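You operate a simulated robot arm through the tools that you are given. There is no shell and no other tool. Be economical: measure what you need, move in short steps, check, and stop when the job is done.

You run a simulated robot arm. Do the job below in one go: nothing can be reset, and whatever is moved stays where it is left.

## Task
Put things in order on the garden table. At the end: the yellow brass weight (marked "500 g") stands on top of the blue jar; the teal refill bottle stands where the yellow brass weight stood; the orange buckle stands where the teal refill bottle stood; the red crayon stands on top of the yellow tin; whatever was shut is shut again. Leave all else as you found it, and nothing knocked over.

Only the result counts: the job must be done as asked and must still hold three seconds after the hand-in. Knocking over, shifting, dropping, spilling or breaking anything else fails it.

## Robot
A 6-joint arm with a two-finger parallel gripper, fixed in place. Base frame: the origin is at the foot of the arm, x ahead of it, y to its left, z up; the work surface is at about z = 0. Readings come in mm, degrees, newtons and seconds.
With the tool pointing down near the work surface it reaches from about 180 to 460 mm from the base axis. Its first joint turns from -70.0 to 70.0 degrees. Payload 1.9 kg.
The tool frame sits at the grasp point between the pads (the TCP): z along the fingers, y along the line on which they close. The tips reach 23 mm beyond it. Largest opening 94 mm; finger width 38, thickness 10; the body of the gripper, 54 by 96 mm, starts 39 mm behind the TCP.
Orientation is that of the tool frame in the base frame, as [roll, pitch, yaw] about the fixed x, y, z axes, in that order (R = Rz(yaw) Ry(pitch) Rx(roll)). With the fingers straight down and closing along the base's y, the tool's x points along the base's -x, its y along +y and its z along -z.

## Interface
- The arm moves only by the tool nudge_tool. Its argument "steps" is a list of rows, each a list of 7 numbers: the turn, a rotation vector about the tool's x, y, z in units of 60 degrees (1.0 is 60 degrees), then the shift along the tool's x, y, z in units of 150 mm (1.0 is 150 mm), then the opening, from 0 (shut) to 1 (fully open). In form: [[ax, ay, az, x, y, z, grip], ...]. A call has 1 to 12 rows; each row is the pose to reach, as a shift and turn from the pose commanded when the call began, along the tool's axes at that moment. A call with a number of a shift or a turn outside -1 to 1 is refused whole. Rows are played at 5 a second. More than 50 mm and 8.6 degrees between two rows, or a gripper value outside its range, and nothing of the call is played. A pose out of reach is approached as far as the arm can. The call stops where the force on the tool passes 40 N (or 10 N more than at its start, if that is more) or the arm is blocked; 0.2 s more then pass. Each finger travels about 108 mm/s and halts on what it meets, pressing with about 30 N; the grip force reading is that of the motor and also rises with nothing between the fingers. The clock runs only during rows and for 0.2 s after the last one: add rows that repeat a pose to give the fingers time. It gives the time, the measured TCP pose, the force on the tool (base axes), the opening and the grip force at its end, in the units of the frame above (readings bear some noise).
- Cameras (640 x 400 px; columns grow to the right, rows downward): "scene" is fixed at [43.5, 300.2, 431.8]; the picture's right is [-0.88, -0.47, 0.00], its down [-0.24, 0.45, -0.86] and it looks along [0.40, -0.76, -0.51] (base axes); focal length 258 px, centre (320, 200). "wrist" rides on the gripper at [86, 16, -75] in the tool frame; the picture's right is [-0.18, 0.98, 0.00], its down [-0.58, -0.11, -0.81] and it looks along [-0.79, -0.15, 0.59] (tool axes); focal length 243 px, centre (320, 200). There is no depth. A picture from a camera that has moved, and an enlarged one, comes with that camera's place and axes in the base frame and with its lens.
- grab_frame(camera): a new picture of that camera. The clock stands still meanwhile.
- close_up(camera, box): a new picture of the part [left, top, right, bottom] of that camera's present view, enlarged. The clock stands still meanwhile.
- close_job(): hands the job in; it is judged then, once.

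Work in short steps. Places have to be worked out from the pictures, the camera data and where the tool is seen: move nearer, look again, correct. Check each grasp and each placing, and mend what went wrong. You have 120 turns and 84 pictures in all, those below and enlarged ones among them. Open the gripper and draw the arm clear of the work before you hand the job in, unless the task says otherwise; then end with one line.

The tools are called after ">>>" by a JSON object that holds its "api" and its "payload". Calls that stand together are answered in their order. nudge_tool: Moves the arm, as the interface text tells. Its arguments: {"type":"object","properties":{"steps":{"type":"array"}},"required":["steps"]} The other tools are called the same way: grab_frame (camera) takes a picture; close_up (camera, box) takes an enlarged picture of a part of a camera's view; close_job () hands the job in.

At the start:

```text
time: 0.0
position: [210.2, -195.6, 333.8]
ee_rot: [-179.9, 0.1, -180.0]
wrist_force: [0.3, 0.6, -0.3]
width: 94.0
finger_force: 0.0
```

scene: 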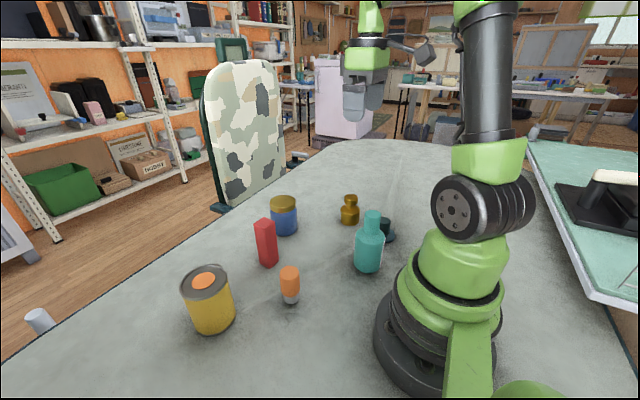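
wrist: 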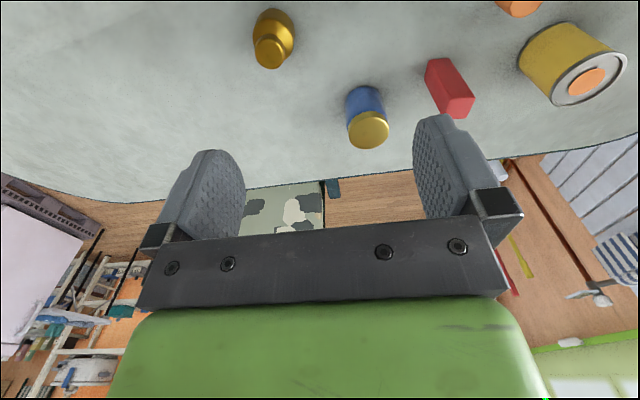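

I'll start with enlarged views of the scene to identify the objects.

>>> {"api": "close_up", "payload": {"camera": "scene", "box": [160, 180, 320, 340]}}

>>> {"api": "close_up", "payload": {"camera": "scene", "box": [310, 170, 430, 290]}}

```text
2.50 times, centred on (240, 260) of scene
camera zoom: at [43.5, 300.2, 431.8], right [-0.88, -0.47, 0.0], down [-0.24, 0.45, -0.86], along [0.4, -0.76, -0.51], focal length 644 px, centre (520, 50)
```

zoom: 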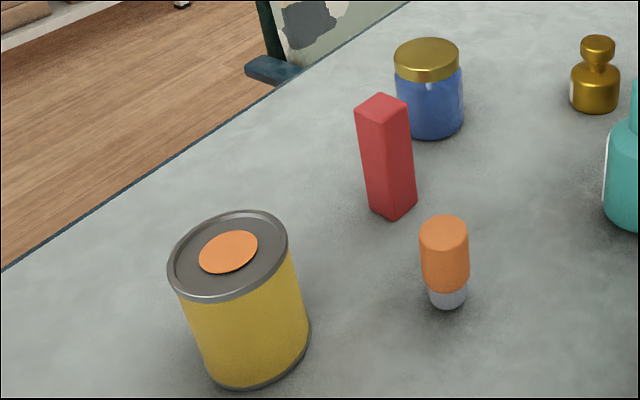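

```text
3.33 times, centred on (370, 230) of scene
camera zoom: at [43.5, 300.2, 431.8], right [-0.88, -0.47, 0.0], down [-0.24, 0.45, -0.86], along [0.4, -0.76, -0.51], focal length 859 px, centre (153, 100)
```

zoom: 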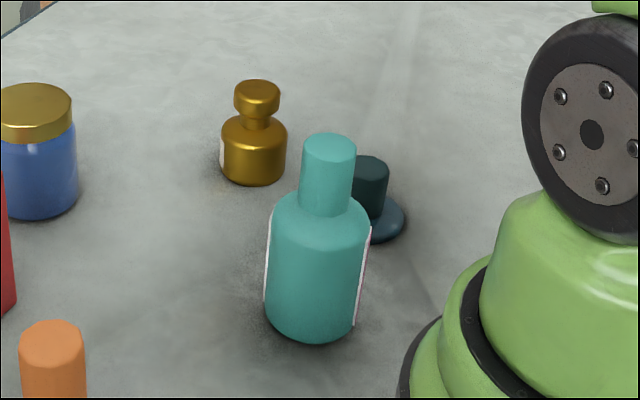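

The objects I can place roughly are: orange/grey piece (251,28), tin (350,129), crayon (350,-31), jar (392,-156), weight (249,-276), bottle (147,-133), dark stopper (138,-258). I'm moving toward +y at height to view the tin and the orange piece with the wrist camera.

>>> {"api": "nudge_tool", "payload": {"steps": [[0, 0, 0, 0, 0.25, 0, 1], [0, 0, 0, 0, 0.5, 0, 1], [0, 0, 0, 0, 0.75, 0, 1], [0, 0, 0, 0, 1, 0, 1]]}}

>>> {"api": "nudge_tool", "payload": {"steps": [[0, 0, 0, 0, 0.25, 0, 1], [0, 0, 0, 0, 0.5, 0, 1], [0, 0, 0, 0, 0.75, 0, 1], [0, 0, 0, 0, 0.9, 0, 1]]}}

>>> {"api": "grab_frame", "payload": {"camera": "wrist"}}

```text
time: 1.0
position: [209.3, -46.3, 334.5]
ee_rot: [-179.9, 0.0, 179.9]
wrist_force: [0.4, -0.2, 0.3]
width: 94.0
finger_force: 0.0
```

```text
time: 2.0
position: [210.9, 88.2, 333.9]
ee_rot: [-179.9, 0.1, 179.8]
wrist_force: [-0.6, -0.1, 0.5]
width: 93.9
finger_force: 0.1
```

```text
79 pictures are left
camera wrist: at [125.1, 105.4, 410.4], right [0.19, 0.98, 0.0], down [0.58, -0.11, 0.81], along [0.79, -0.15, -0.59], focal length 243 px, centre (320, 200)
```

wrist: 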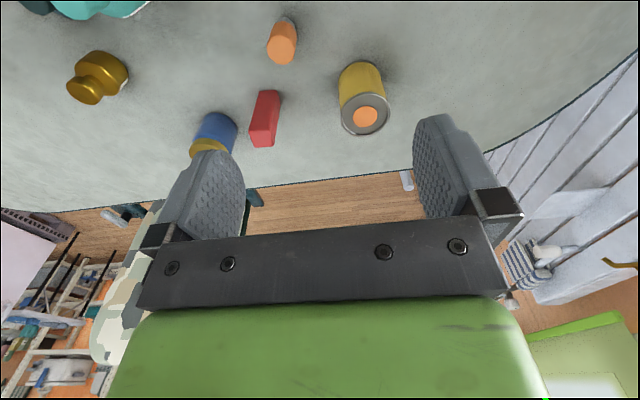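

Close-ups of the tin and the orange piece.

>>> {"api": "close_up", "payload": {"camera": "wrist", "box": [240, 0, 400, 160]}}

>>> {"api": "close_up", "payload": {"camera": "wrist", "box": [0, 0, 160, 120]}}

```text
2.50 times, centred on (320, 80) of wrist
camera zoom: at [125.1, 105.4, 410.4], right [0.19, 0.98, 0.0], down [0.58, -0.11, 0.81], along [0.79, -0.15, -0.59], focal length 606 px, centre (320, 500)
```

zoom: 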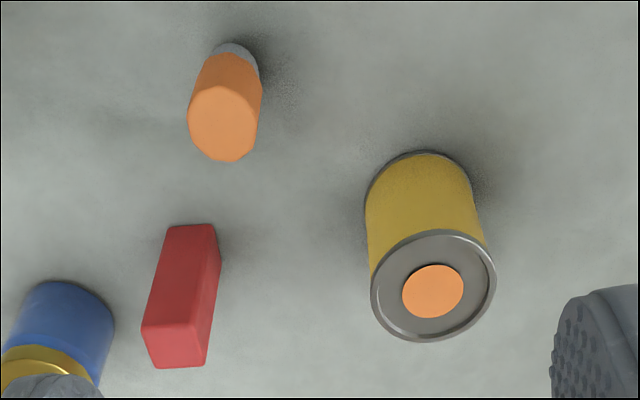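

```text
3.33 times, centred on (80, 60) of wrist
camera zoom: at [125.1, 105.4, 410.4], right [0.19, 0.98, 0.0], down [0.58, -0.11, 0.81], along [0.79, -0.15, -0.59], focal length 809 px, centre (1120, 667)
```

zoom: 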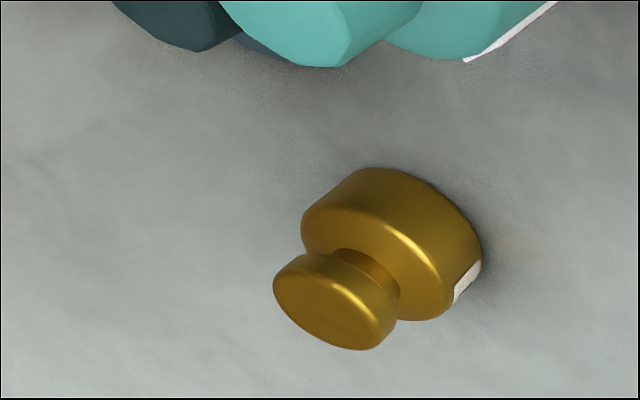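

Lowering toward z≈215 to see the tin lid and the orange piece closer up.

>>> {"api": "nudge_tool", "payload": {"steps": [[0, 0, 0, 0.1, 0, 0.25, 1], [0, 0, 0, 0.15, 0, 0.5, 1], [0, 0, 0, 0.2, 0, 0.75, 1]]}}

>>> {"api": "grab_frame", "payload": {"camera": "wrist"}}

>>> {"api": "close_up", "payload": {"camera": "wrist", "box": [260, 40, 420, 140]}}

```text
time: 2.8
position: [179.3, 87.8, 220.3]
ee_rot: [180.0, 0.0, 179.9]
wrist_force: [-0.3, -0.3, 0.2]
width: 94.0
finger_force: 0.1
```

```text
76 pictures are left
camera wrist: at [93.8, 104.2, 296.0], right [0.19, 0.98, 0.0], down [0.58, -0.11, 0.81], along [0.79, -0.15, -0.59], focal length 243 px, centre (320, 200)
```

wrist: 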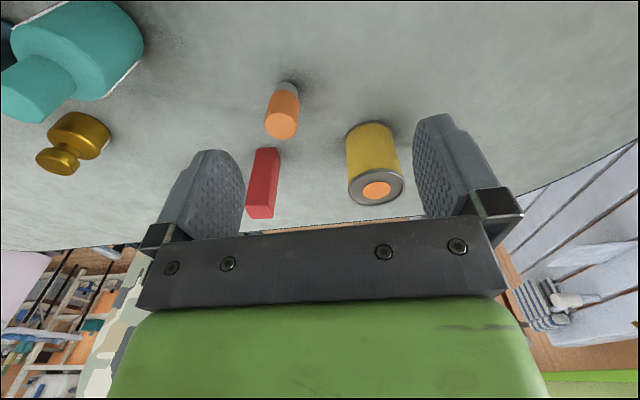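

```text
4.00 times, centred on (340, 90) of wrist
camera zoom: at [93.8, 104.2, 296.0], right [0.19, 0.98, 0.0], down [0.58, -0.11, 0.81], along [0.79, -0.15, -0.59], focal length 970 px, centre (240, 640)
```

zoom: 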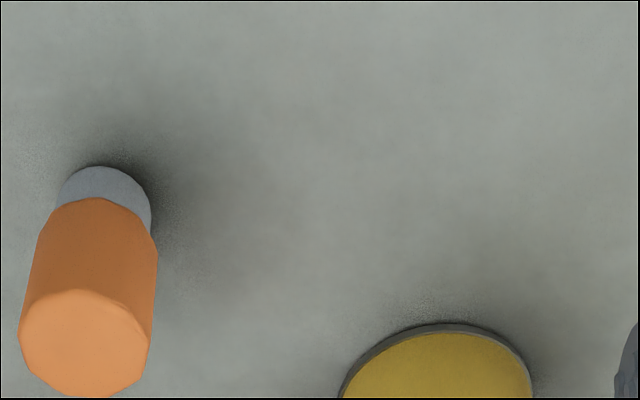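

>>> {"api": "close_up", "payload": {"camera": "wrist", "box": [330, 160, 426, 220]}}

>>> {"api": "close_up", "payload": {"camera": "scene", "box": [170, 255, 250, 305]}}

>>> {"api": "close_up", "payload": {"camera": "scene", "box": [260, 180, 310, 240]}}

```text
6.67 times, centred on (378, 190) of wrist
camera zoom: at [93.8, 104.2, 296.0], right [0.19, 0.98, 0.0], down [0.58, -0.11, 0.81], along [0.79, -0.15, -0.59], focal length 1618 px, centre (-67, 267)
```

zoom: 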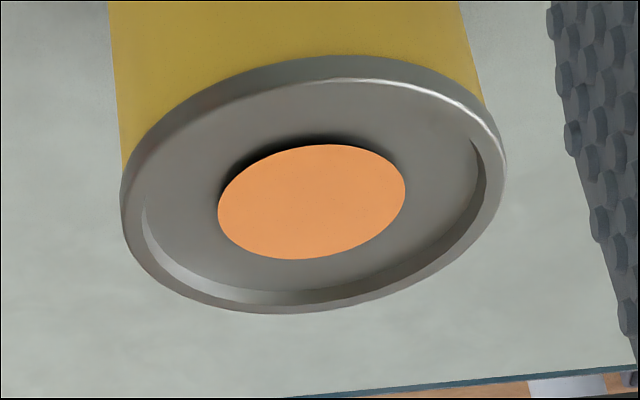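

```text
8.00 times, centred on (210, 280) of scene
camera zoom: at [43.5, 300.2, 431.8], right [-0.88, -0.47, 0.0], down [-0.24, 0.45, -0.86], along [0.4, -0.76, -0.51], focal length 2061 px, centre (1200, -440)
```

zoom: 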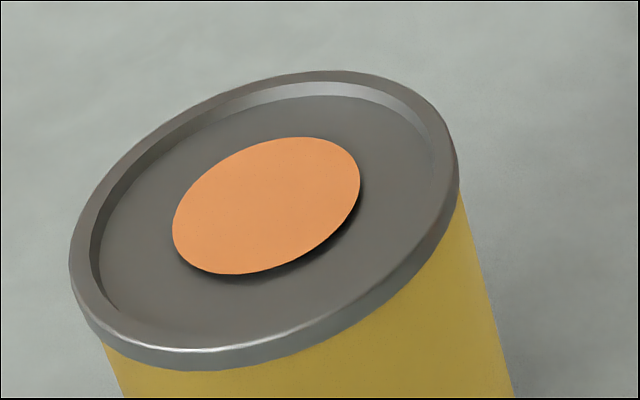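

```text
6.67 times, centred on (285, 210) of scene
camera zoom: at [43.5, 300.2, 431.8], right [-0.88, -0.47, 0.0], down [-0.24, 0.45, -0.86], along [0.4, -0.76, -0.51], focal length 1717 px, centre (553, 133)
```

zoom: 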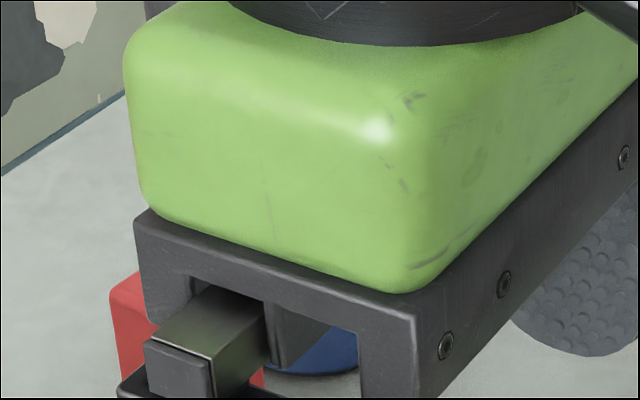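

Moving up and over to get a close view of the jar and the dark stopper.

>>> {"api": "nudge_tool", "payload": {"steps": [[0, 0, 0, 0, -0.25, 0, 1], [0, 0, 0, -0.1, -0.5, 0, 1], [0, 0, 0, -0.2, -0.75, 0, 1], [0, 0, 0, -0.3, -1, 0, 1]]}}

>>> {"api": "nudge_tool", "payload": {"steps": [[0, 0, 0, 0, -0.25, 0, 1], [0, 0, 0, 0, -0.5, 0.05, 1], [0, 0, 0, 0, -0.7, 0.1, 1]]}}

>>> {"api": "grab_frame", "payload": {"camera": "wrist"}}

>>> {"api": "close_up", "payload": {"camera": "scene", "box": [265, 265, 315, 310]}}

```text
time: 3.8
position: [226.2, -64.4, 220.7]
ee_rot: [-180.0, 0.2, -179.9]
wrist_force: [-0.3, 0.1, 0.9]
width: 94.1
finger_force: 0.0
```

```text
time: 4.6
position: [224.6, -167.9, 205.2]
ee_rot: [-179.9, 0.2, -179.9]
wrist_force: [0.7, -0.6, 1.0]
width: 94.1
finger_force: 0.0
```

```text
71 pictures are left
camera wrist: at [139.1, -152.0, 280.0], right [0.18, 0.98, 0.0], down [0.58, -0.11, 0.81], along [0.79, -0.15, -0.59], focal length 243 px, centre (320, 200)
```

wrist: 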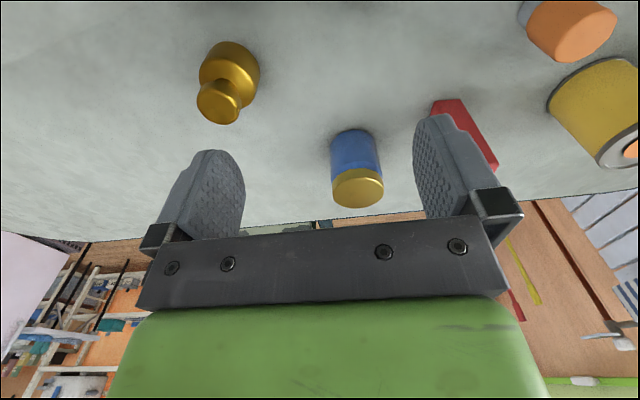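

```text
8.89 times, centred on (290, 288) of scene
camera zoom: at [43.5, 300.2, 431.8], right [-0.88, -0.47, 0.0], down [-0.24, 0.45, -0.86], along [0.4, -0.76, -0.51], focal length 2290 px, centre (587, -578)
```

zoom: 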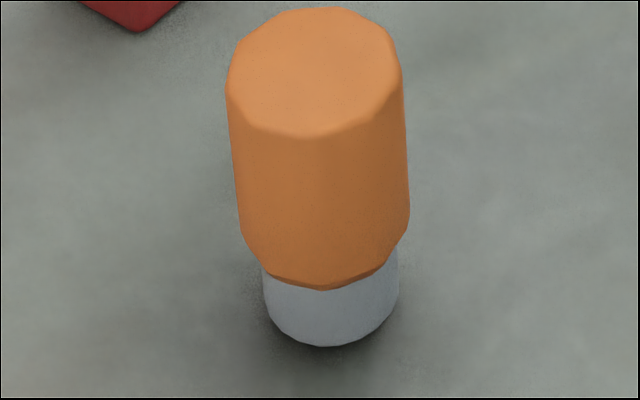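

>>> {"api": "close_up", "payload": {"camera": "wrist", "box": [310, 115, 406, 215]}}

>>> {"api": "close_up", "payload": {"camera": "scene", "box": [260, 180, 310, 240]}}

```text
4.00 times, centred on (358, 165) of wrist
camera zoom: at [139.1, -152.0, 280.0], right [0.18, 0.98, 0.0], down [0.58, -0.11, 0.81], along [0.79, -0.15, -0.59], focal length 970 px, centre (168, 340)
```

zoom: 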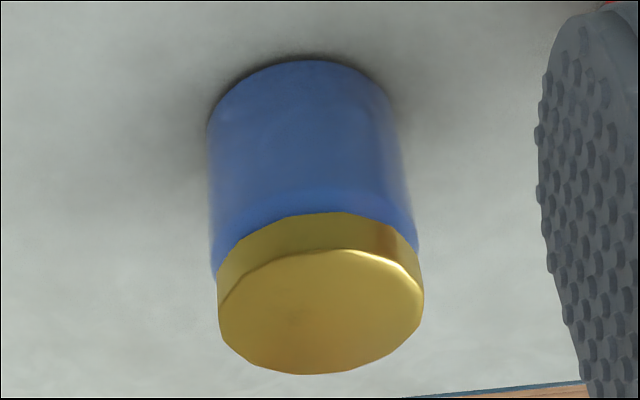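

```text
6.67 times, centred on (285, 210) of scene
camera zoom: at [43.5, 300.2, 431.8], right [-0.88, -0.47, 0.0], down [-0.24, 0.45, -0.86], along [0.4, -0.76, -0.51], focal length 1717 px, centre (553, 133)
```

zoom: 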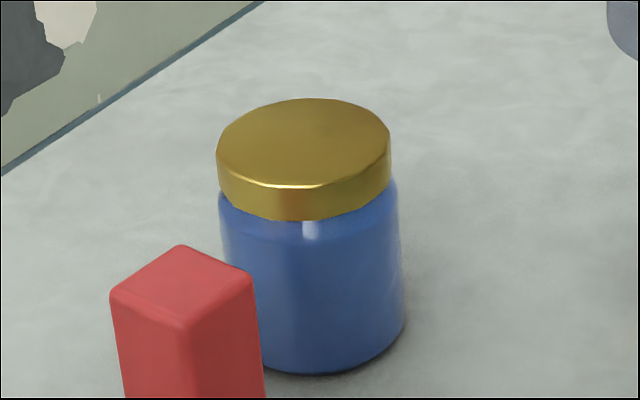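

The jar is opaque, and the tin has a lid band with an orange marker disc raised on it. The orange/grey cylinder doesn't look like a buckle, so the buckle may be inside the tin. Triangulation puts the tin at about (344,129), roughly 103 high and 73 across, so I'm moving above it at z≈190.

>>> {"api": "nudge_tool", "payload": {"steps": [[0, 0, 0, -0.1, 0.25, 0, 1], [0, 0, 0, -0.2, 0.5, 0, 1], [0, 0, 0, -0.3, 0.75, 0, 1], [0, 0, 0, -0.4, 1, 0, 1]]}}

>>> {"api": "nudge_tool", "payload": {"steps": [[0, 0, 0, -0.1, 0.25, 0, 1], [0, 0, 0, -0.2, 0.5, 0, 1], [0, 0, 0, -0.3, 0.75, 0.05, 1], [0, 0, 0, -0.396, 0.98, 0.1, 1]]}}

>>> {"api": "grab_frame", "payload": {"camera": "wrist"}}

>>> {"api": "grab_frame", "payload": {"camera": "scene"}}

```text
time: 5.6
position: [285.3, -19.8, 207.1]
ee_rot: [-179.9, 0.1, 180.0]
wrist_force: [0.6, -0.7, -0.6]
width: 94.1
finger_force: 0.1
```

```text
time: 6.6
position: [345.9, 129.7, 190.4]
ee_rot: [-179.8, 0.2, -179.9]
wrist_force: [0.5, 0.4, -0.1]
width: 94.3
finger_force: 0.1
```

```text
67 pictures are left
camera wrist: at [260.7, 146.0, 265.6], right [0.18, 0.98, 0.0], down [0.58, -0.11, 0.81], along [0.79, -0.15, -0.59], focal length 243 px, centre (320, 200)
```

wrist: 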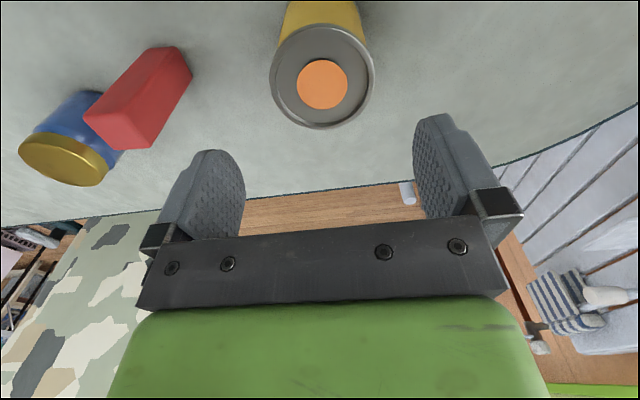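

```text
66 pictures are left
```

scene: 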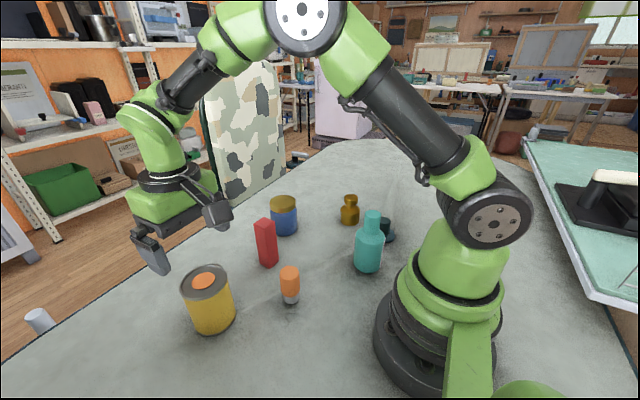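

The tin lid centre computes to about (346,131) with its top near z=104, so the tool is centred. I'm descending so the fingertips reach just onto the lid band (TCP z≈120).

>>> {"api": "nudge_tool", "payload": {"steps": [[0, 0, 0, 0, 0.007, 0.2, 1], [0, 0, 0, 0, 0.007, 0.35, 1], [0, 0, 0, 0, 0.007, 0.44, 1], [0, 0, 0, 0, 0.007, 0.467, 1]]}}

>>> {"api": "close_up", "payload": {"camera": "scene", "box": [150, 220, 270, 320]}}

>>> {"api": "grab_frame", "payload": {"camera": "wrist"}}

```text
time: 7.6
position: [346.1, 130.2, 121.4]
ee_rot: [-179.9, 0.1, 180.0]
wrist_force: [0.9, -0.7, -0.2]
width: 94.1
finger_force: 0.1
```

```text
4.00 times, centred on (210, 270) of scene
camera zoom: at [43.5, 300.2, 431.8], right [-0.88, -0.47, 0.0], down [-0.24, 0.45, -0.86], along [0.4, -0.76, -0.51], focal length 1030 px, centre (760, -80)
```

zoom: 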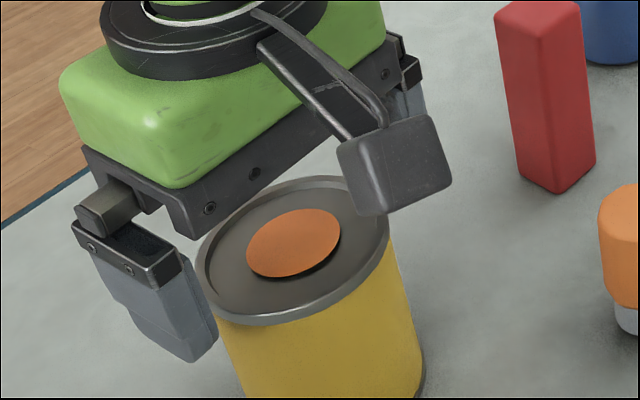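

```text
64 pictures are left
camera wrist: at [260.8, 147.2, 196.6], right [0.18, 0.98, 0.0], down [0.58, -0.11, 0.81], along [0.79, -0.15, -0.59], focal length 243 px, centre (320, 200)
```

wrist: 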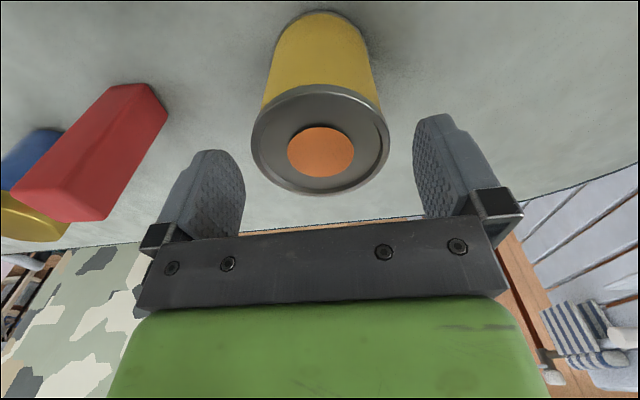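

Second triangulation gives the lid at z≈100, centre (348,131). I'm lowering 4 mm more and closing on the band.

>>> {"api": "nudge_tool", "payload": {"steps": [[0, 0, 0, -0.013, 0.004, 0.027, 1], [0, 0, 0, -0.013, 0.004, 0.027, 0.65], [0, 0, 0, -0.013, 0.004, 0.027, 0.65], [0, 0, 0, -0.013, 0.004, 0.027, 0.65]]}}

>>> {"api": "close_up", "payload": {"camera": "scene", "box": [150, 220, 270, 320]}}

```text
time: 8.6
position: [348.0, 131.8, 118.5]
ee_rot: [-180.0, 0.1, 180.0]
wrist_force: [-1.2, 0.9, 0.2]
width: 73.4
finger_force: 30.0
```

```text
4.00 times, centred on (210, 270) of scene
camera zoom: at [43.5, 300.2, 431.8], right [-0.88, -0.47, 0.0], down [-0.24, 0.45, -0.86], along [0.4, -0.76, -0.51], focal length 1030 px, centre (760, -80)
```

zoom: 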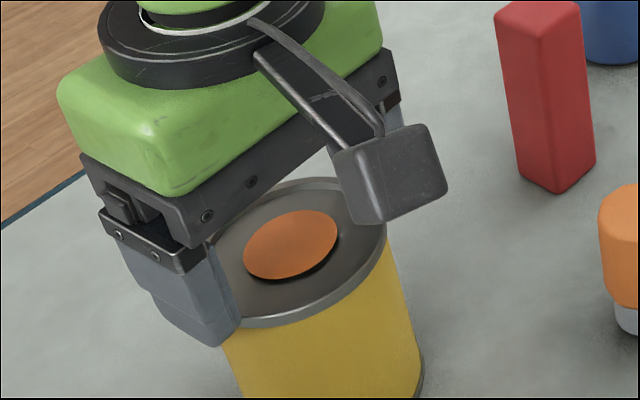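

Gripped at 73.4 mm on the rim. I'm lifting slowly by 15 mm to see whether only the lid comes.

>>> {"api": "nudge_tool", "payload": {"steps": [[0, 0, 0, 0, 0, -0.02, 0.65], [0, 0, 0, 0, 0, -0.04, 0.65], [0, 0, 0, 0, 0, -0.06, 0.65], [0, 0, 0, 0, 0, -0.08, 0.65], [0, 0, 0, 0, 0, -0.1, 0.65]]}}

>>> {"api": "close_up", "payload": {"camera": "scene", "box": [150, 220, 270, 340]}}

```text
time: 9.8
position: [347.6, 132.6, 133.5]
ee_rot: [-180.0, 0.1, -179.9]
wrist_force: [-0.3, 0.2, -0.8]
width: 61.3
finger_force: 0.0
```

```text
3.33 times, centred on (210, 280) of scene
camera zoom: at [43.5, 300.2, 431.8], right [-0.88, -0.47, 0.0], down [-0.24, 0.45, -0.86], along [0.4, -0.76, -0.51], focal length 859 px, centre (687, -67)
```

zoom: 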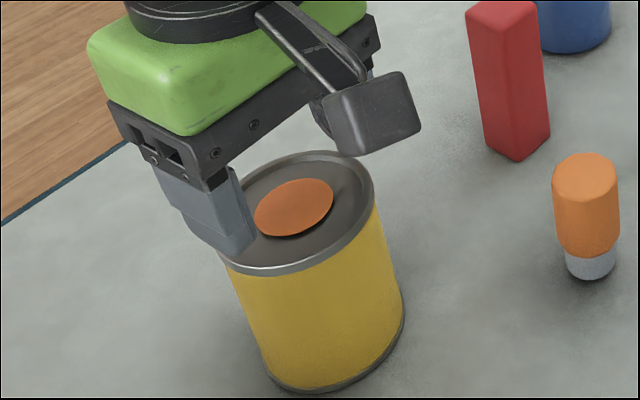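

The fingers slipped off upward, the tin stayed put, and the rim seems fixed. I'll open up and look closely at the disc from the wrist camera.

>>> {"api": "nudge_tool", "payload": {"steps": [[0, 0, 0, 0, 0, -0.05, 1], [0, 0, 0, 0, 0, -0.1, 1]]}}

>>> {"api": "nudge_tool", "payload": {"steps": [[0, 0, 0, 0.3, 0, 0.05, 1], [0, 0, 0, 0.6, 0, 0.2, 1], [0, 0, 0, 0.8, 0, 0.3, 1]]}}

>>> {"api": "grab_frame", "payload": {"camera": "wrist"}}

```text
time: 10.4
position: [346.3, 133.1, 149.8]
ee_rot: [-179.8, 0.1, -180.0]
wrist_force: [-0.1, 1.1, 0.4]
width: 94.0
finger_force: 0.0
```

```text
refused: row 2 steps farther than a row can; nothing moved
```

```text
61 pictures are left
camera wrist: at [261.0, 149.1, 223.8], right [0.18, 0.98, 0.0], down [0.58, -0.11, 0.81], along [0.79, -0.15, -0.59], focal length 243 px, centre (320, 200)
```

wrist: 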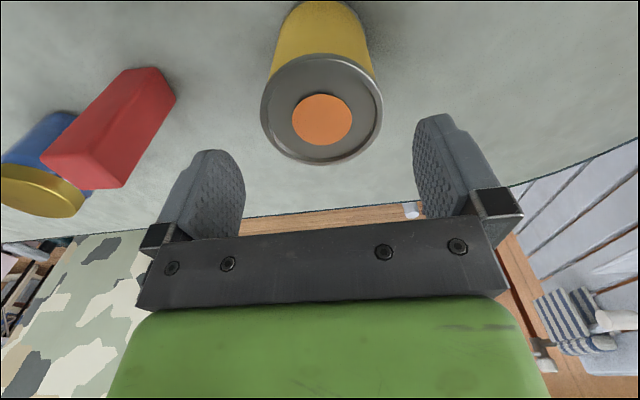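

>>> {"api": "nudge_tool", "payload": {"steps": [[0, 0, 0, 0.25, 0, 0.0, 1], [0, 0, 0, 0.5, 0, 0.1, 1], [0, 0, 0, 0.65, 0, 0.3, 1], [0, 0, 0, 0.7, 0, 0.5, 1]]}}

>>> {"api": "close_up", "payload": {"camera": "wrist", "box": [240, 120, 420, 240]}}

```text
time: 11.4
position: [242.0, 130.7, 74.8]
ee_rot: [-179.9, 0.2, 180.0]
wrist_force: [0.5, -0.3, -0.1]
width: 94.1
finger_force: 0.1
```

```text
3.33 times, centred on (330, 180) of wrist
camera zoom: at [156.7, 147.1, 149.5], right [0.19, 0.98, 0.0], down [0.58, -0.11, 0.81], along [0.79, -0.15, -0.59], focal length 809 px, centre (287, 267)
```

zoom: 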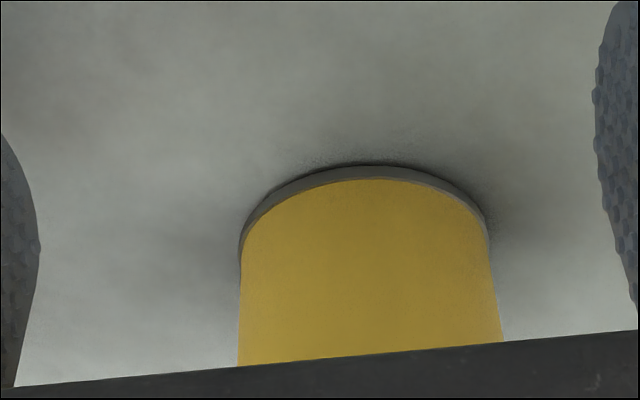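

Tilting up 24° and raising 35 mm for a low-angle view of the lid.

>>> {"api": "nudge_tool", "payload": {"steps": [[0, -0.1, 0, 0, 0, -0.08, 1], [0, -0.2, 0, 0, 0, -0.16, 1], [0, -0.3, 0, 0, 0, -0.24, 1], [0, -0.4, 0, 0, 0, -0.28, 1]]}}

>>> {"api": "grab_frame", "payload": {"camera": "wrist"}}

>>> {"api": "close_up", "payload": {"camera": "wrist", "box": [260, 140, 400, 220]}}

```text
time: 12.4
position: [242.0, 131.6, 116.5]
ee_rot: [180.0, 24.1, 179.5]
wrist_force: [0.0, 0.9, -0.7]
width: 94.0
finger_force: 0.1
out of reach, approached as far as the arm can: row 2, 3
```

```text
59 pictures are left
camera wrist: at [134.4, 148.6, 150.1], right [0.18, 0.98, 0.07], down [0.2, -0.11, 0.97], along [0.96, -0.16, -0.22], focal length 243 px, centre (320, 200)
```

wrist: 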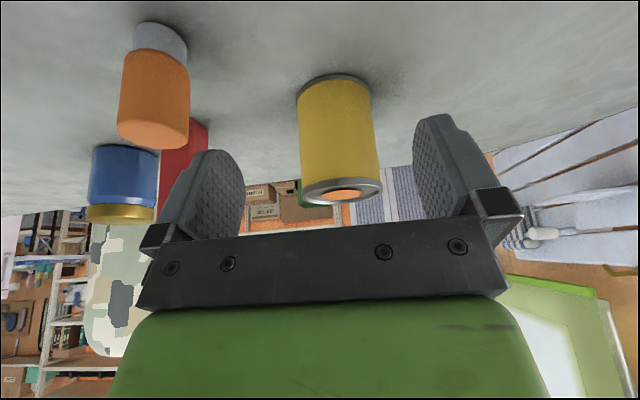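

```text
4.57 times, centred on (330, 180) of wrist
camera zoom: at [134.4, 148.6, 150.1], right [0.18, 0.98, 0.07], down [0.2, -0.11, 0.97], along [0.96, -0.16, -0.22], focal length 1109 px, centre (274, 291)
```

zoom: 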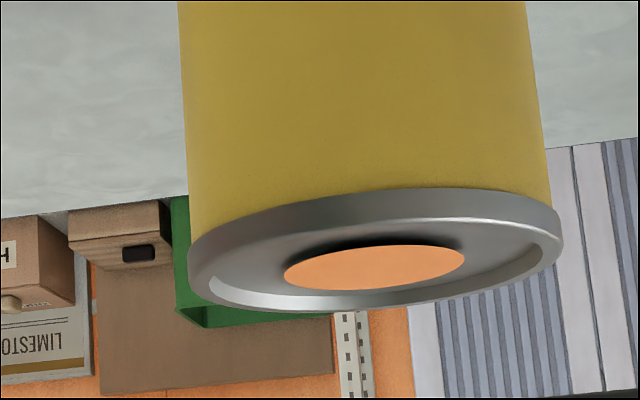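

The top band is clearly taller than the bottom rim, so it looks like a real lid and the orange dot is a flat mark. I'll level the tool again and retry with a deeper bite on the band.

>>> {"api": "nudge_tool", "payload": {"steps": [[0, 0.1, 0, 0, 0, 0, 1], [0, 0.2, 0, 0, 0, 0, 1], [0, 0.3, 0, 0, 0, 0, 1], [0, 0.402, 0, 0, 0, 0, 1], [0, 0.402, 0, 0, 0, 0, 1]]}}

```text
time: 13.6
position: [242.0, 131.9, 114.6]
ee_rot: [-180.0, -0.1, 180.0]
wrist_force: [-0.5, -0.3, 0.8]
width: 94.0
finger_force: 0.2
out of reach, approached as far as the arm can: row 3, 4
```

>>> {"api": "nudge_tool", "payload": {"steps": [[0, 0, 0, 0, 0, -0.25, 1], [0, 0, 0, -0.3, 0, -0.25, 1], [0, 0, 0, -0.6, 0, -0.25, 1], [0, 0, 0, -0.703, -0.004, -0.25, 1], [0, 0, 0, -0.703, -0.004, -0.25, 1]]}}

>>> {"api": "nudge_tool", "payload": {"steps": [[0, 0, 0, 0, 0, 0.1, 1], [0, 0, 0, 0, 0, 0.2, 1], [0, 0, 0, 0, 0, 0.24, 1], [0, 0, 0, 0, 0, 0.24, 1]]}}

```text
time: 14.8
position: [348.0, 132.4, 152.6]
ee_rot: [-179.9, -0.2, -180.0]
wrist_force: [-0.2, -0.4, -0.3]
width: 94.2
finger_force: 0.1
```

```text
time: 15.8
position: [348.5, 130.8, 116.5]
ee_rot: [-179.8, 0.0, -180.0]
wrist_force: [0.1, -0.3, 0.4]
width: 94.0
finger_force: 0.0
```

>>> {"api": "nudge_tool", "payload": {"steps": [[0, 0, 0, 0, 0, 0.02, 1], [0, 0, 0, 0, 0, 0.02, 0.6], [0, 0, 0, 0, 0, 0.02, 0.6], [0, 0, 0, 0, 0, 0.02, 0.6]]}}

>>> {"api": "nudge_tool", "payload": {"steps": [[0, 0, 0, 0, 0, -0.008, 0.6], [0, 0, 0, 0, 0, -0.016, 0.6], [0, 0, 0, 0, 0, -0.024, 0.6], [0, 0, 0, 0, 0, -0.032, 0.6]]}}

>>> {"api": "close_up", "payload": {"camera": "scene", "box": [150, 220, 270, 340]}}

```text
time: 16.8
position: [346.6, 132.0, 114.8]
ee_rot: [-179.9, 0.0, 180.0]
wrist_force: [0.5, 1.5, 2.4]
width: 73.1
finger_force: 30.0
```

```text
time: 17.8
position: [348.1, 132.2, 118.7]
ee_rot: [-179.9, 0.0, 180.0]
wrist_force: [0.3, -0.9, -3.6]
width: 73.3
finger_force: 29.7
```

```text
3.33 times, centred on (210, 280) of scene
camera zoom: at [43.5, 300.2, 431.8], right [-0.88, -0.47, 0.0], down [-0.24, 0.45, -0.86], along [0.4, -0.76, -0.51], focal length 859 px, centre (687, -67)
```

zoom: 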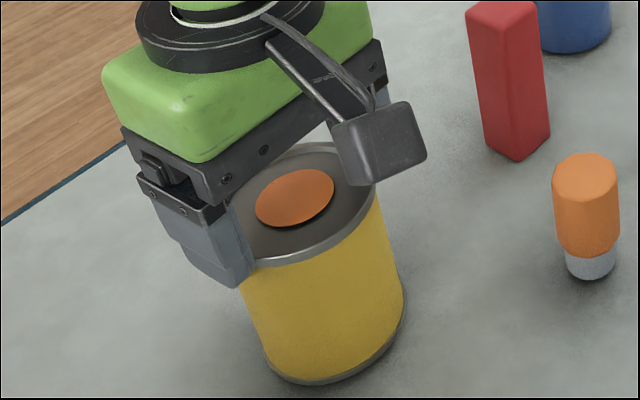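

The whole tin lifted about 4 mm (about 3.6 N), so its lid is not loose. I'm setting it straight back down and releasing.

>>> {"api": "nudge_tool", "payload": {"steps": [[0, 0, 0, 0, 0, 0.01, 0.6], [0, 0, 0, 0, 0, 0.02, 0.6], [0, 0, 0, 0, 0, 0.03, 0.6], [0, 0, 0, 0, 0, 0.034, 0.6]]}}

>>> {"api": "nudge_tool", "payload": {"steps": [[0, 0, 0, 0, 0, 0, 0.85], [0, 0, 0, 0, 0, 0, 1], [0, 0, 0, 0, 0, -0.1, 1], [0, 0, 0, 0, 0, -0.35, 1]]}}

>>> {"api": "close_up", "payload": {"camera": "scene", "box": [150, 220, 270, 340]}}

```text
time: 18.8
position: [346.6, 130.4, 113.7]
ee_rot: [-180.0, 0.0, 179.8]
wrist_force: [-6.7, -4.7, 21.1]
width: 73.3
finger_force: 29.8
```

```text
time: 19.8
position: [347.4, 131.0, 164.0]
ee_rot: [-179.9, 0.0, 180.0]
wrist_force: [-0.9, -0.3, 0.2]
width: 93.7
finger_force: 0.0
```

```text
3.33 times, centred on (210, 280) of scene
camera zoom: at [43.5, 300.2, 431.8], right [-0.88, -0.47, 0.0], down [-0.24, 0.45, -0.86], along [0.4, -0.76, -0.51], focal length 859 px, centre (687, -67)
```

zoom: 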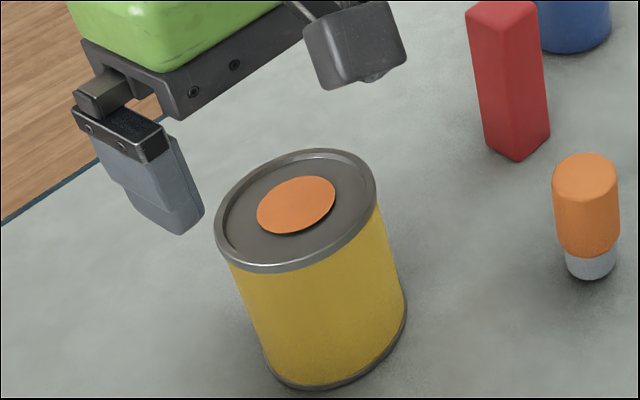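

The tin is back as it was. Next the jar lid: I place it at about (388,-150), top z≈92, 65 mm across, so I'm travelling there at z≈164.

>>> {"api": "nudge_tool", "payload": {"steps": [[0, 0, 0, -0.05, -0.25, 0, 1], [0, 0, 0, -0.1, -0.5, 0, 1], [0, 0, 0, -0.15, -0.75, 0, 1], [0, 0, 0, -0.2, -1, 0, 1]]}}

>>> {"api": "nudge_tool", "payload": {"steps": [[0, 0, 0, 0, -0.25, 0, 1], [0, 0, 0, 0, -0.5, 0, 1], [0, 0, 0, -0.03, -0.75, 0, 1], [0, 0, 0, -0.067, -0.87, 0, 1], [0, 0, 0, -0.067, -0.87, 0, 1]]}}

>>> {"api": "grab_frame", "payload": {"camera": "wrist"}}

```text
time: 20.8
position: [378.3, -19.0, 165.6]
ee_rot: [-180.0, 0.1, -180.0]
wrist_force: [-0.2, 0.3, -0.2]
width: 93.8
finger_force: 0.0
```

```text
time: 22.0
position: [388.2, -148.8, 165.0]
ee_rot: [-179.8, 0.0, -180.0]
wrist_force: [0.2, 0.2, -0.2]
width: 94.2
finger_force: 0.1
```

```text
55 pictures are left
camera wrist: at [303.2, -132.3, 240.9], right [0.18, 0.98, 0.0], down [0.58, -0.11, 0.81], along [0.79, -0.15, -0.59], focal length 243 px, centre (320, 200)
```

wrist: 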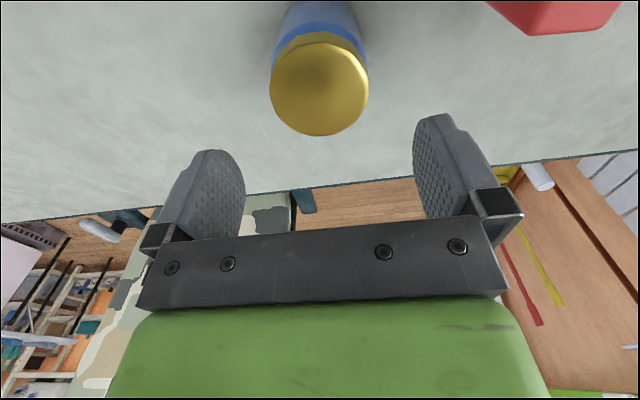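

Jar lid at about (385,-149), top z≈93. I'm descending to z≈99 so the tips bite only the gold lid.

>>> {"api": "nudge_tool", "payload": {"steps": [[0, 0, 0, 0.018, 0, 0.15, 1], [0, 0, 0, 0.018, 0, 0.3, 1], [0, 0, 0, 0.018, 0, 0.4, 1], [0, 0, 0, 0.018, 0, 0.44, 1], [0, 0, 0, 0.018, 0, 0.44, 1]]}}

>>> {"api": "close_up", "payload": {"camera": "scene", "box": [240, 160, 330, 250]}}

>>> {"api": "close_up", "payload": {"camera": "wrist", "box": [220, 40, 440, 240]}}

```text
time: 23.2
position: [385.3, -151.2, 99.1]
ee_rot: [-180.0, -0.2, -180.0]
wrist_force: [0.2, 0.0, -0.1]
width: 94.0
finger_force: 0.1
```

```text
4.44 times, centred on (285, 205) of scene
camera zoom: at [43.5, 300.2, 431.8], right [-0.88, -0.47, 0.0], down [-0.24, 0.45, -0.86], along [0.4, -0.76, -0.51], focal length 1145 px, centre (476, 178)
```

zoom: 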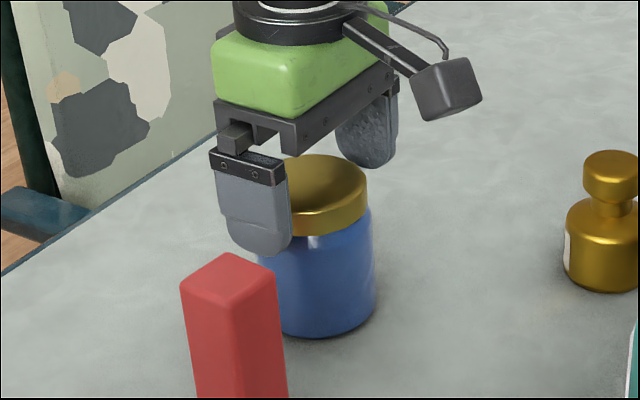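

```text
2.00 times, centred on (330, 140) of wrist
camera zoom: at [299.8, -133.4, 174.3], right [0.18, 0.98, 0.0], down [0.58, -0.11, 0.81], along [0.79, -0.15, -0.59], focal length 485 px, centre (300, 320)
```

zoom: 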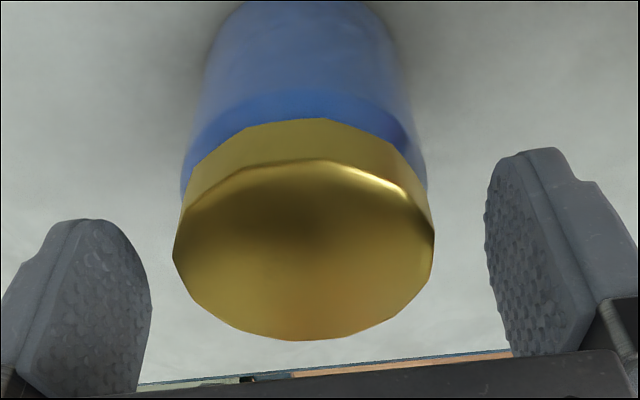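

Aligned with the lid. I'm closing and lifting a few mm.

>>> {"api": "nudge_tool", "payload": {"steps": [[0, 0, 0, 0, 0, 0, 0.5], [0, 0, 0, 0, 0, 0, 0.5], [0, 0, 0, 0, 0, 0, 0.5], [0, 0, 0, 0, 0, -0.015, 0.5], [0, 0, 0, 0, 0, -0.03, 0.5], [0, 0, 0, 0, 0, -0.04, 0.5], [0, 0, 0, 0, 0, -0.04, 0.5]]}}

>>> {"api": "close_up", "payload": {"camera": "scene", "box": [240, 160, 330, 250]}}

```text
time: 24.8
position: [384.9, -149.8, 106.3]
ee_rot: [-179.8, -0.2, -180.0]
wrist_force: [0.1, 0.0, -4.2]
width: 69.5
finger_force: 30.1
```

```text
4.44 times, centred on (285, 205) of scene
camera zoom: at [43.5, 300.2, 431.8], right [-0.88, -0.47, 0.0], down [-0.24, 0.45, -0.86], along [0.4, -0.76, -0.51], focal length 1145 px, centre (476, 178)
```

zoom: 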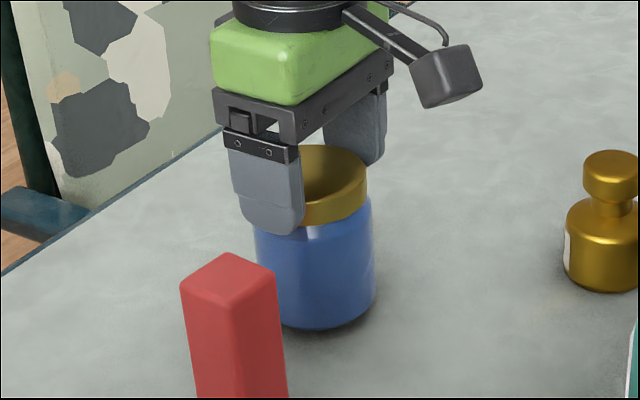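

The whole jar lifted with its lid (4.2 N), so that lid isn't loose either; it may be screwed on. I'm setting it down with slight pressure and trying a counter-clockwise twist.

>>> {"api": "nudge_tool", "payload": {"steps": [[0, 0, 0, 0, 0, 0.02, 0.5], [0, 0, 0, 0, 0, 0.035, 0.5], [0, 0, 0, 0, 0, 0.041, 0.5], [0, 0, 0, 0, 0, 0.044, 0.5]]}}

```text
time: 25.8
position: [385.4, -150.1, 99.6]
ee_rot: [-179.9, -0.2, -179.9]
wrist_force: [0.0, 0.3, -4.0]
width: 69.1
finger_force: 30.3
```

Still carrying the weight; lowering a little more until contact.

>>> {"api": "nudge_tool", "payload": {"steps": [[0, 0, 0, 0, 0, 0.004, 0.5], [0, 0, 0, 0, 0, 0.008, 0.5], [0, 0, 0, 0, 0, 0.01, 0.5]]}}

```text
time: 26.6
position: [384.4, -149.6, 98.0]
ee_rot: [-179.9, 0.1, 180.0]
wrist_force: [-3.2, 3.6, 15.5]
width: 69.3
finger_force: 29.8
```

Contact now at 15 N downward press. I'm twisting counter-clockwise (viewed from above) by 32°.

>>> {"api": "nudge_tool", "payload": {"steps": [[0, 0, -0.13, 0, 0, 0, 0.5], [0, 0, -0.26, 0, 0, 0, 0.5], [0, 0, -0.39, 0, 0, 0, 0.5], [0, 0, -0.52, 0, 0, 0, 0.5], [0, 0, -0.52, 0, 0, 0, 0.5]]}}

>>> {"api": "close_up", "payload": {"camera": "scene", "box": [240, 160, 330, 250]}}

```text
time: 27.8
position: [385.2, -150.0, 98.9]
ee_rot: [-179.9, -0.1, -148.7]
wrist_force: [0.5, 0.5, 12.5]
width: 69.2
finger_force: 30.0
```

```text
4.44 times, centred on (285, 205) of scene
camera zoom: at [43.4, 300.2, 431.8], right [-0.88, -0.47, 0.0], down [-0.24, 0.45, -0.86], along [0.4, -0.76, -0.51], focal length 1145 px, centre (476, 178)
```

zoom: 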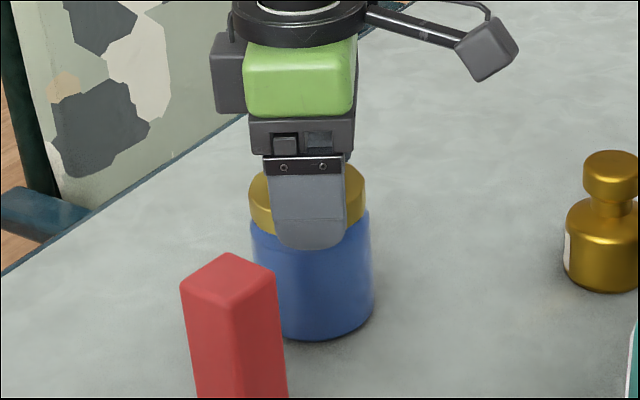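

Lift test after the twist.

>>> {"api": "nudge_tool", "payload": {"steps": [[0, 0, 0, 0, 0, -0.015, 0.5], [0, 0, 0, 0, 0, -0.03, 0.5], [0, 0, 0, 0, 0, -0.045, 0.5], [0, 0, 0, 0, 0, -0.045, 0.5]]}}

>>> {"api": "close_up", "payload": {"camera": "scene", "box": [240, 160, 330, 250]}}

```text
time: 28.8
position: [385.3, -148.9, 104.9]
ee_rot: [180.0, -0.1, -148.8]
wrist_force: [-0.1, 0.0, -3.3]
width: 69.2
finger_force: 29.9
```

```text
4.44 times, centred on (285, 205) of scene
camera zoom: at [43.5, 300.2, 431.8], right [-0.88, -0.47, 0.0], down [-0.24, 0.45, -0.86], along [0.4, -0.76, -0.51], focal length 1145 px, centre (476, 178)
```

zoom: 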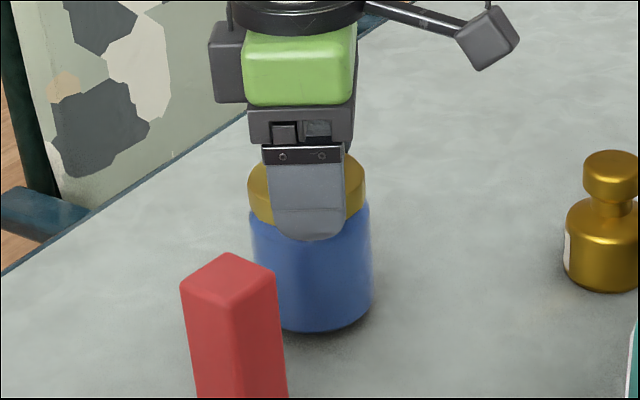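

Jar and lid stay one piece. I'm lowering it and twisting back before releasing.

>>> {"api": "nudge_tool", "payload": {"steps": [[0, 0, 0, 0, 0, 0.015, 0.5], [0, 0, 0, 0, 0, 0.03, 0.5], [0, 0, 0, 0, 0, 0.04, 0.5], [0, 0, 0, 0, 0, 0.044, 0.5], [0, 0, 0.13, 0, 0, 0.044, 0.5], [0, 0, 0.26, 0, 0, 0.044, 0.5], [0, 0, 0.39, 0, 0, 0.044, 0.5], [0, 0, 0.52, 0, 0, 0.044, 0.5], [0, 0, 0.52, 0, 0, 0.044, 0.5]]}}

>>> {"api": "nudge_tool", "payload": {"steps": [[0, 0, 0, 0, 0, 0, 0.85], [0, 0, 0, 0, 0, 0, 1], [0, 0, 0, 0, 0, -0.15, 1], [0, 0, 0, 0, 0, -0.4, 1], [0, 0, 0, 0, 0, -0.6, 1]]}}

>>> {"api": "close_up", "payload": {"camera": "scene", "box": [240, 160, 330, 250]}}

```text
time: 30.8
position: [385.4, -149.4, 98.4]
ee_rot: [-179.9, 0.1, 180.0]
wrist_force: [-1.4, -1.9, 2.8]
width: 69.0
finger_force: 29.8
```

```text
time: 32.0
position: [385.6, -148.4, 186.8]
ee_rot: [180.0, -0.1, -180.0]
wrist_force: [0.1, 0.8, 0.7]
width: 94.1
finger_force: 0.0
```

```text
4.44 times, centred on (285, 205) of scene
camera zoom: at [43.5, 300.2, 431.8], right [-0.88, -0.47, 0.0], down [-0.24, 0.45, -0.86], along [0.4, -0.76, -0.51], focal length 1145 px, centre (476, 178)
```

zoom: 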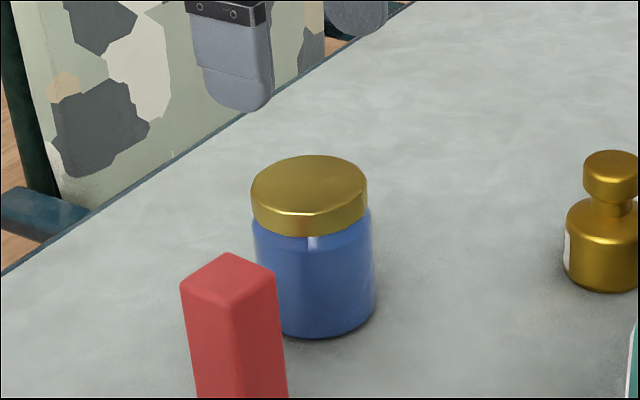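

Jar unchanged. I'll look closer at the partly hidden dark object and the bottle from the scene camera.

>>> {"api": "close_up", "payload": {"camera": "scene", "box": [340, 200, 410, 280]}}

```text
5.00 times, centred on (375, 240) of scene
camera zoom: at [43.5, 300.2, 431.8], right [-0.88, -0.47, 0.0], down [-0.24, 0.45, -0.86], along [0.4, -0.76, -0.51], focal length 1288 px, centre (45, 0)
```

zoom: 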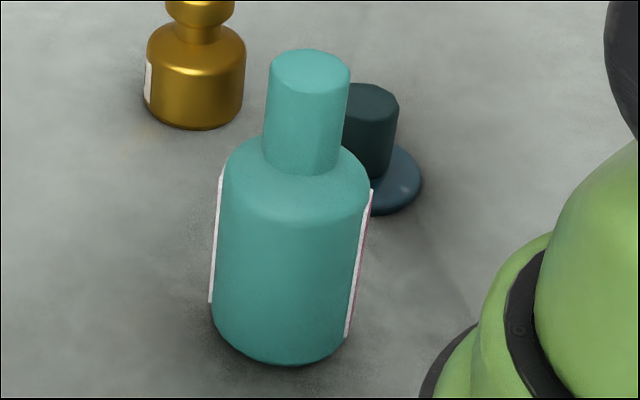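

The dark object is just a stamp-like piece, not a container. The tin, with its orange mark, is the best candidate, so I'll try twisting its lid and go back above it.

>>> {"api": "nudge_tool", "payload": {"steps": [[0, 0, 0, 0.05, 0.25, 0, 1], [0, 0, 0, 0.1, 0.5, 0, 1], [0, 0, 0, 0.15, 0.75, 0, 1], [0, 0, 0, 0.2, 1, 0, 1]]}}

>>> {"api": "nudge_tool", "payload": {"steps": [[0, 0, 0, 0.0, 0.25, 0, 1], [0, 0, 0, 0.02, 0.5, 0.05, 1], [0, 0, 0, 0.04, 0.75, 0.15, 1], [0, 0, 0, 0.05, 0.868, 0.3, 1], [0, 0, 0, 0.05, 0.868, 0.45, 1], [0, 0, 0, 0.05, 0.868, 0.45, 1]]}}

```text
time: 33.0
position: [354.9, 2.5, 186.8]
ee_rot: [-179.8, -0.1, -179.9]
wrist_force: [0.1, 0.3, -0.3]
width: 94.2
finger_force: 0.0
```

```text
time: 34.4
position: [347.9, 129.4, 121.6]
ee_rot: [-179.9, 0.0, -180.0]
wrist_force: [0.6, -0.5, 0.0]
width: 94.0
finger_force: 0.0
```

>>> {"api": "nudge_tool", "payload": {"steps": [[0, 0, 0, 0, 0.006, 0.03, 1], [0, 0, 0, 0, 0.006, 0.043, 1], [0, 0, 0, 0, 0.006, 0.043, 0.6], [0, 0, 0, 0, 0.006, 0.043, 0.6], [0, 0, 0, 0, 0.006, 0.043, 0.6], [0, 0, 0, 0, 0.006, 0.047, 0.6], [0, 0, 0, 0, 0.006, 0.051, 0.6]]}}

>>> {"api": "nudge_tool", "payload": {"steps": [[0, 0, -0.13, 0, 0, 0, 0.6], [0, 0, -0.26, 0, 0, 0, 0.6], [0, 0, -0.39, 0, 0, 0, 0.6], [0, 0, -0.52, 0, 0, 0, 0.6], [0, 0, -0.65, 0, 0, 0, 0.6], [0, 0, -0.78, 0, 0, 0, 0.6], [0, 0, -0.91, 0, 0, 0, 0.6], [0, 0, -0.91, 0, 0, 0, 0.6]]}}

>>> {"api": "nudge_tool", "payload": {"steps": [[0, 0, 0, 0, 0, -0.015, 0.6], [0, 0, 0, 0, 0, -0.03, 0.6], [0, 0, 0, 0, 0, -0.05, 0.6], [0, 0, 0, 0, 0, -0.05, 0.6]]}}

>>> {"api": "close_up", "payload": {"camera": "scene", "box": [150, 220, 270, 340]}}

```text
time: 36.0
position: [346.9, 130.6, 112.6]
ee_rot: [180.0, 0.1, 179.8]
wrist_force: [-5.2, -1.3, 24.7]
width: 73.3
finger_force: 29.7
```

```text
time: 37.8
position: [347.7, 131.4, 113.1]
ee_rot: [179.9, -0.1, -125.4]
wrist_force: [3.7, -2.4, 11.2]
width: 73.0
finger_force: 30.1
```

```text
time: 38.8
position: [346.6, 131.7, 121.7]
ee_rot: [-179.9, 0.0, -125.4]
wrist_force: [-0.2, 0.5, -3.8]
width: 73.1
finger_force: 30.1
```

```text
3.33 times, centred on (210, 280) of scene
camera zoom: at [43.5, 300.2, 431.8], right [-0.88, -0.47, 0.0], down [-0.24, 0.45, -0.86], along [0.4, -0.76, -0.51], focal length 859 px, centre (687, -67)
```

zoom: 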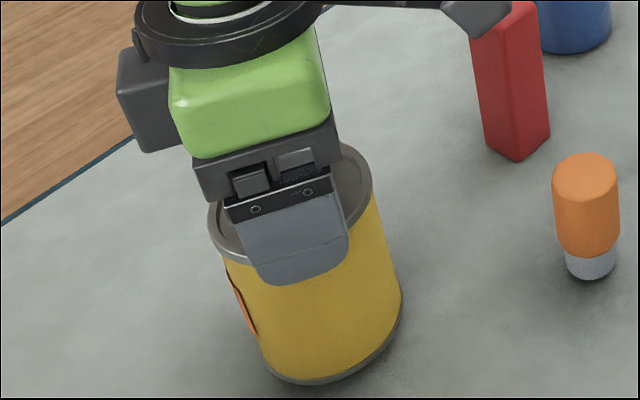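

The twist turned the whole tin, which reveals an orange label on its far side. I'll set it down and turn it further so the scene camera can read the label; I'll restore the orientation afterwards.

>>> {"api": "nudge_tool", "payload": {"steps": [[0, 0, 0, 0, 0, 0.02, 0.6], [0, 0, 0, 0, 0, 0.04, 0.6], [0, 0, 0, 0, 0, 0.048, 0.6], [0, 0, -0.13, 0, 0, 0.048, 0.6], [0, 0, -0.26, 0, 0, 0.048, 0.6], [0, 0, -0.39, 0, 0, 0.048, 0.6], [0, 0, -0.52, 0, 0, 0.048, 0.6], [0, 0, -0.65, 0, 0, 0.048, 0.6], [0, 0, -0.78, 0, 0, 0.048, 0.6], [0, 0, -0.91, 0, 0, 0.048, 0.6], [0, 0, -0.91, 0, 0, 0.048, 0.6]]}}

>>> {"api": "close_up", "payload": {"camera": "scene", "box": [150, 220, 270, 340]}}

```text
time: 41.2
position: [348.1, 132.1, 112.9]
ee_rot: [180.0, 0.0, -70.8]
wrist_force: [1.1, 2.7, 4.6]
width: 73.1
finger_force: 30.3
```

```text
3.33 times, centred on (210, 280) of scene
camera zoom: at [43.5, 300.2, 431.8], right [-0.88, -0.47, 0.0], down [-0.24, 0.45, -0.86], along [0.4, -0.76, -0.51], focal length 859 px, centre (687, -67)
```

zoom: 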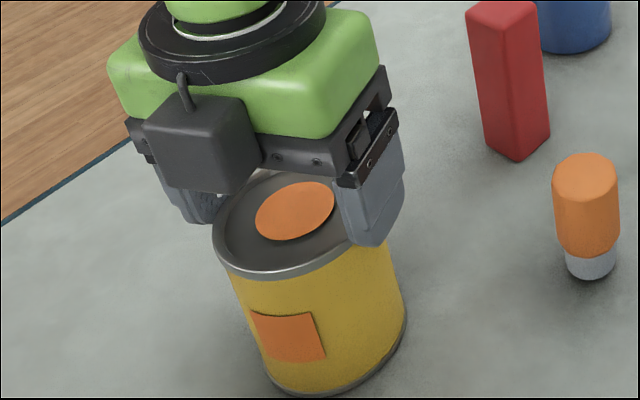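

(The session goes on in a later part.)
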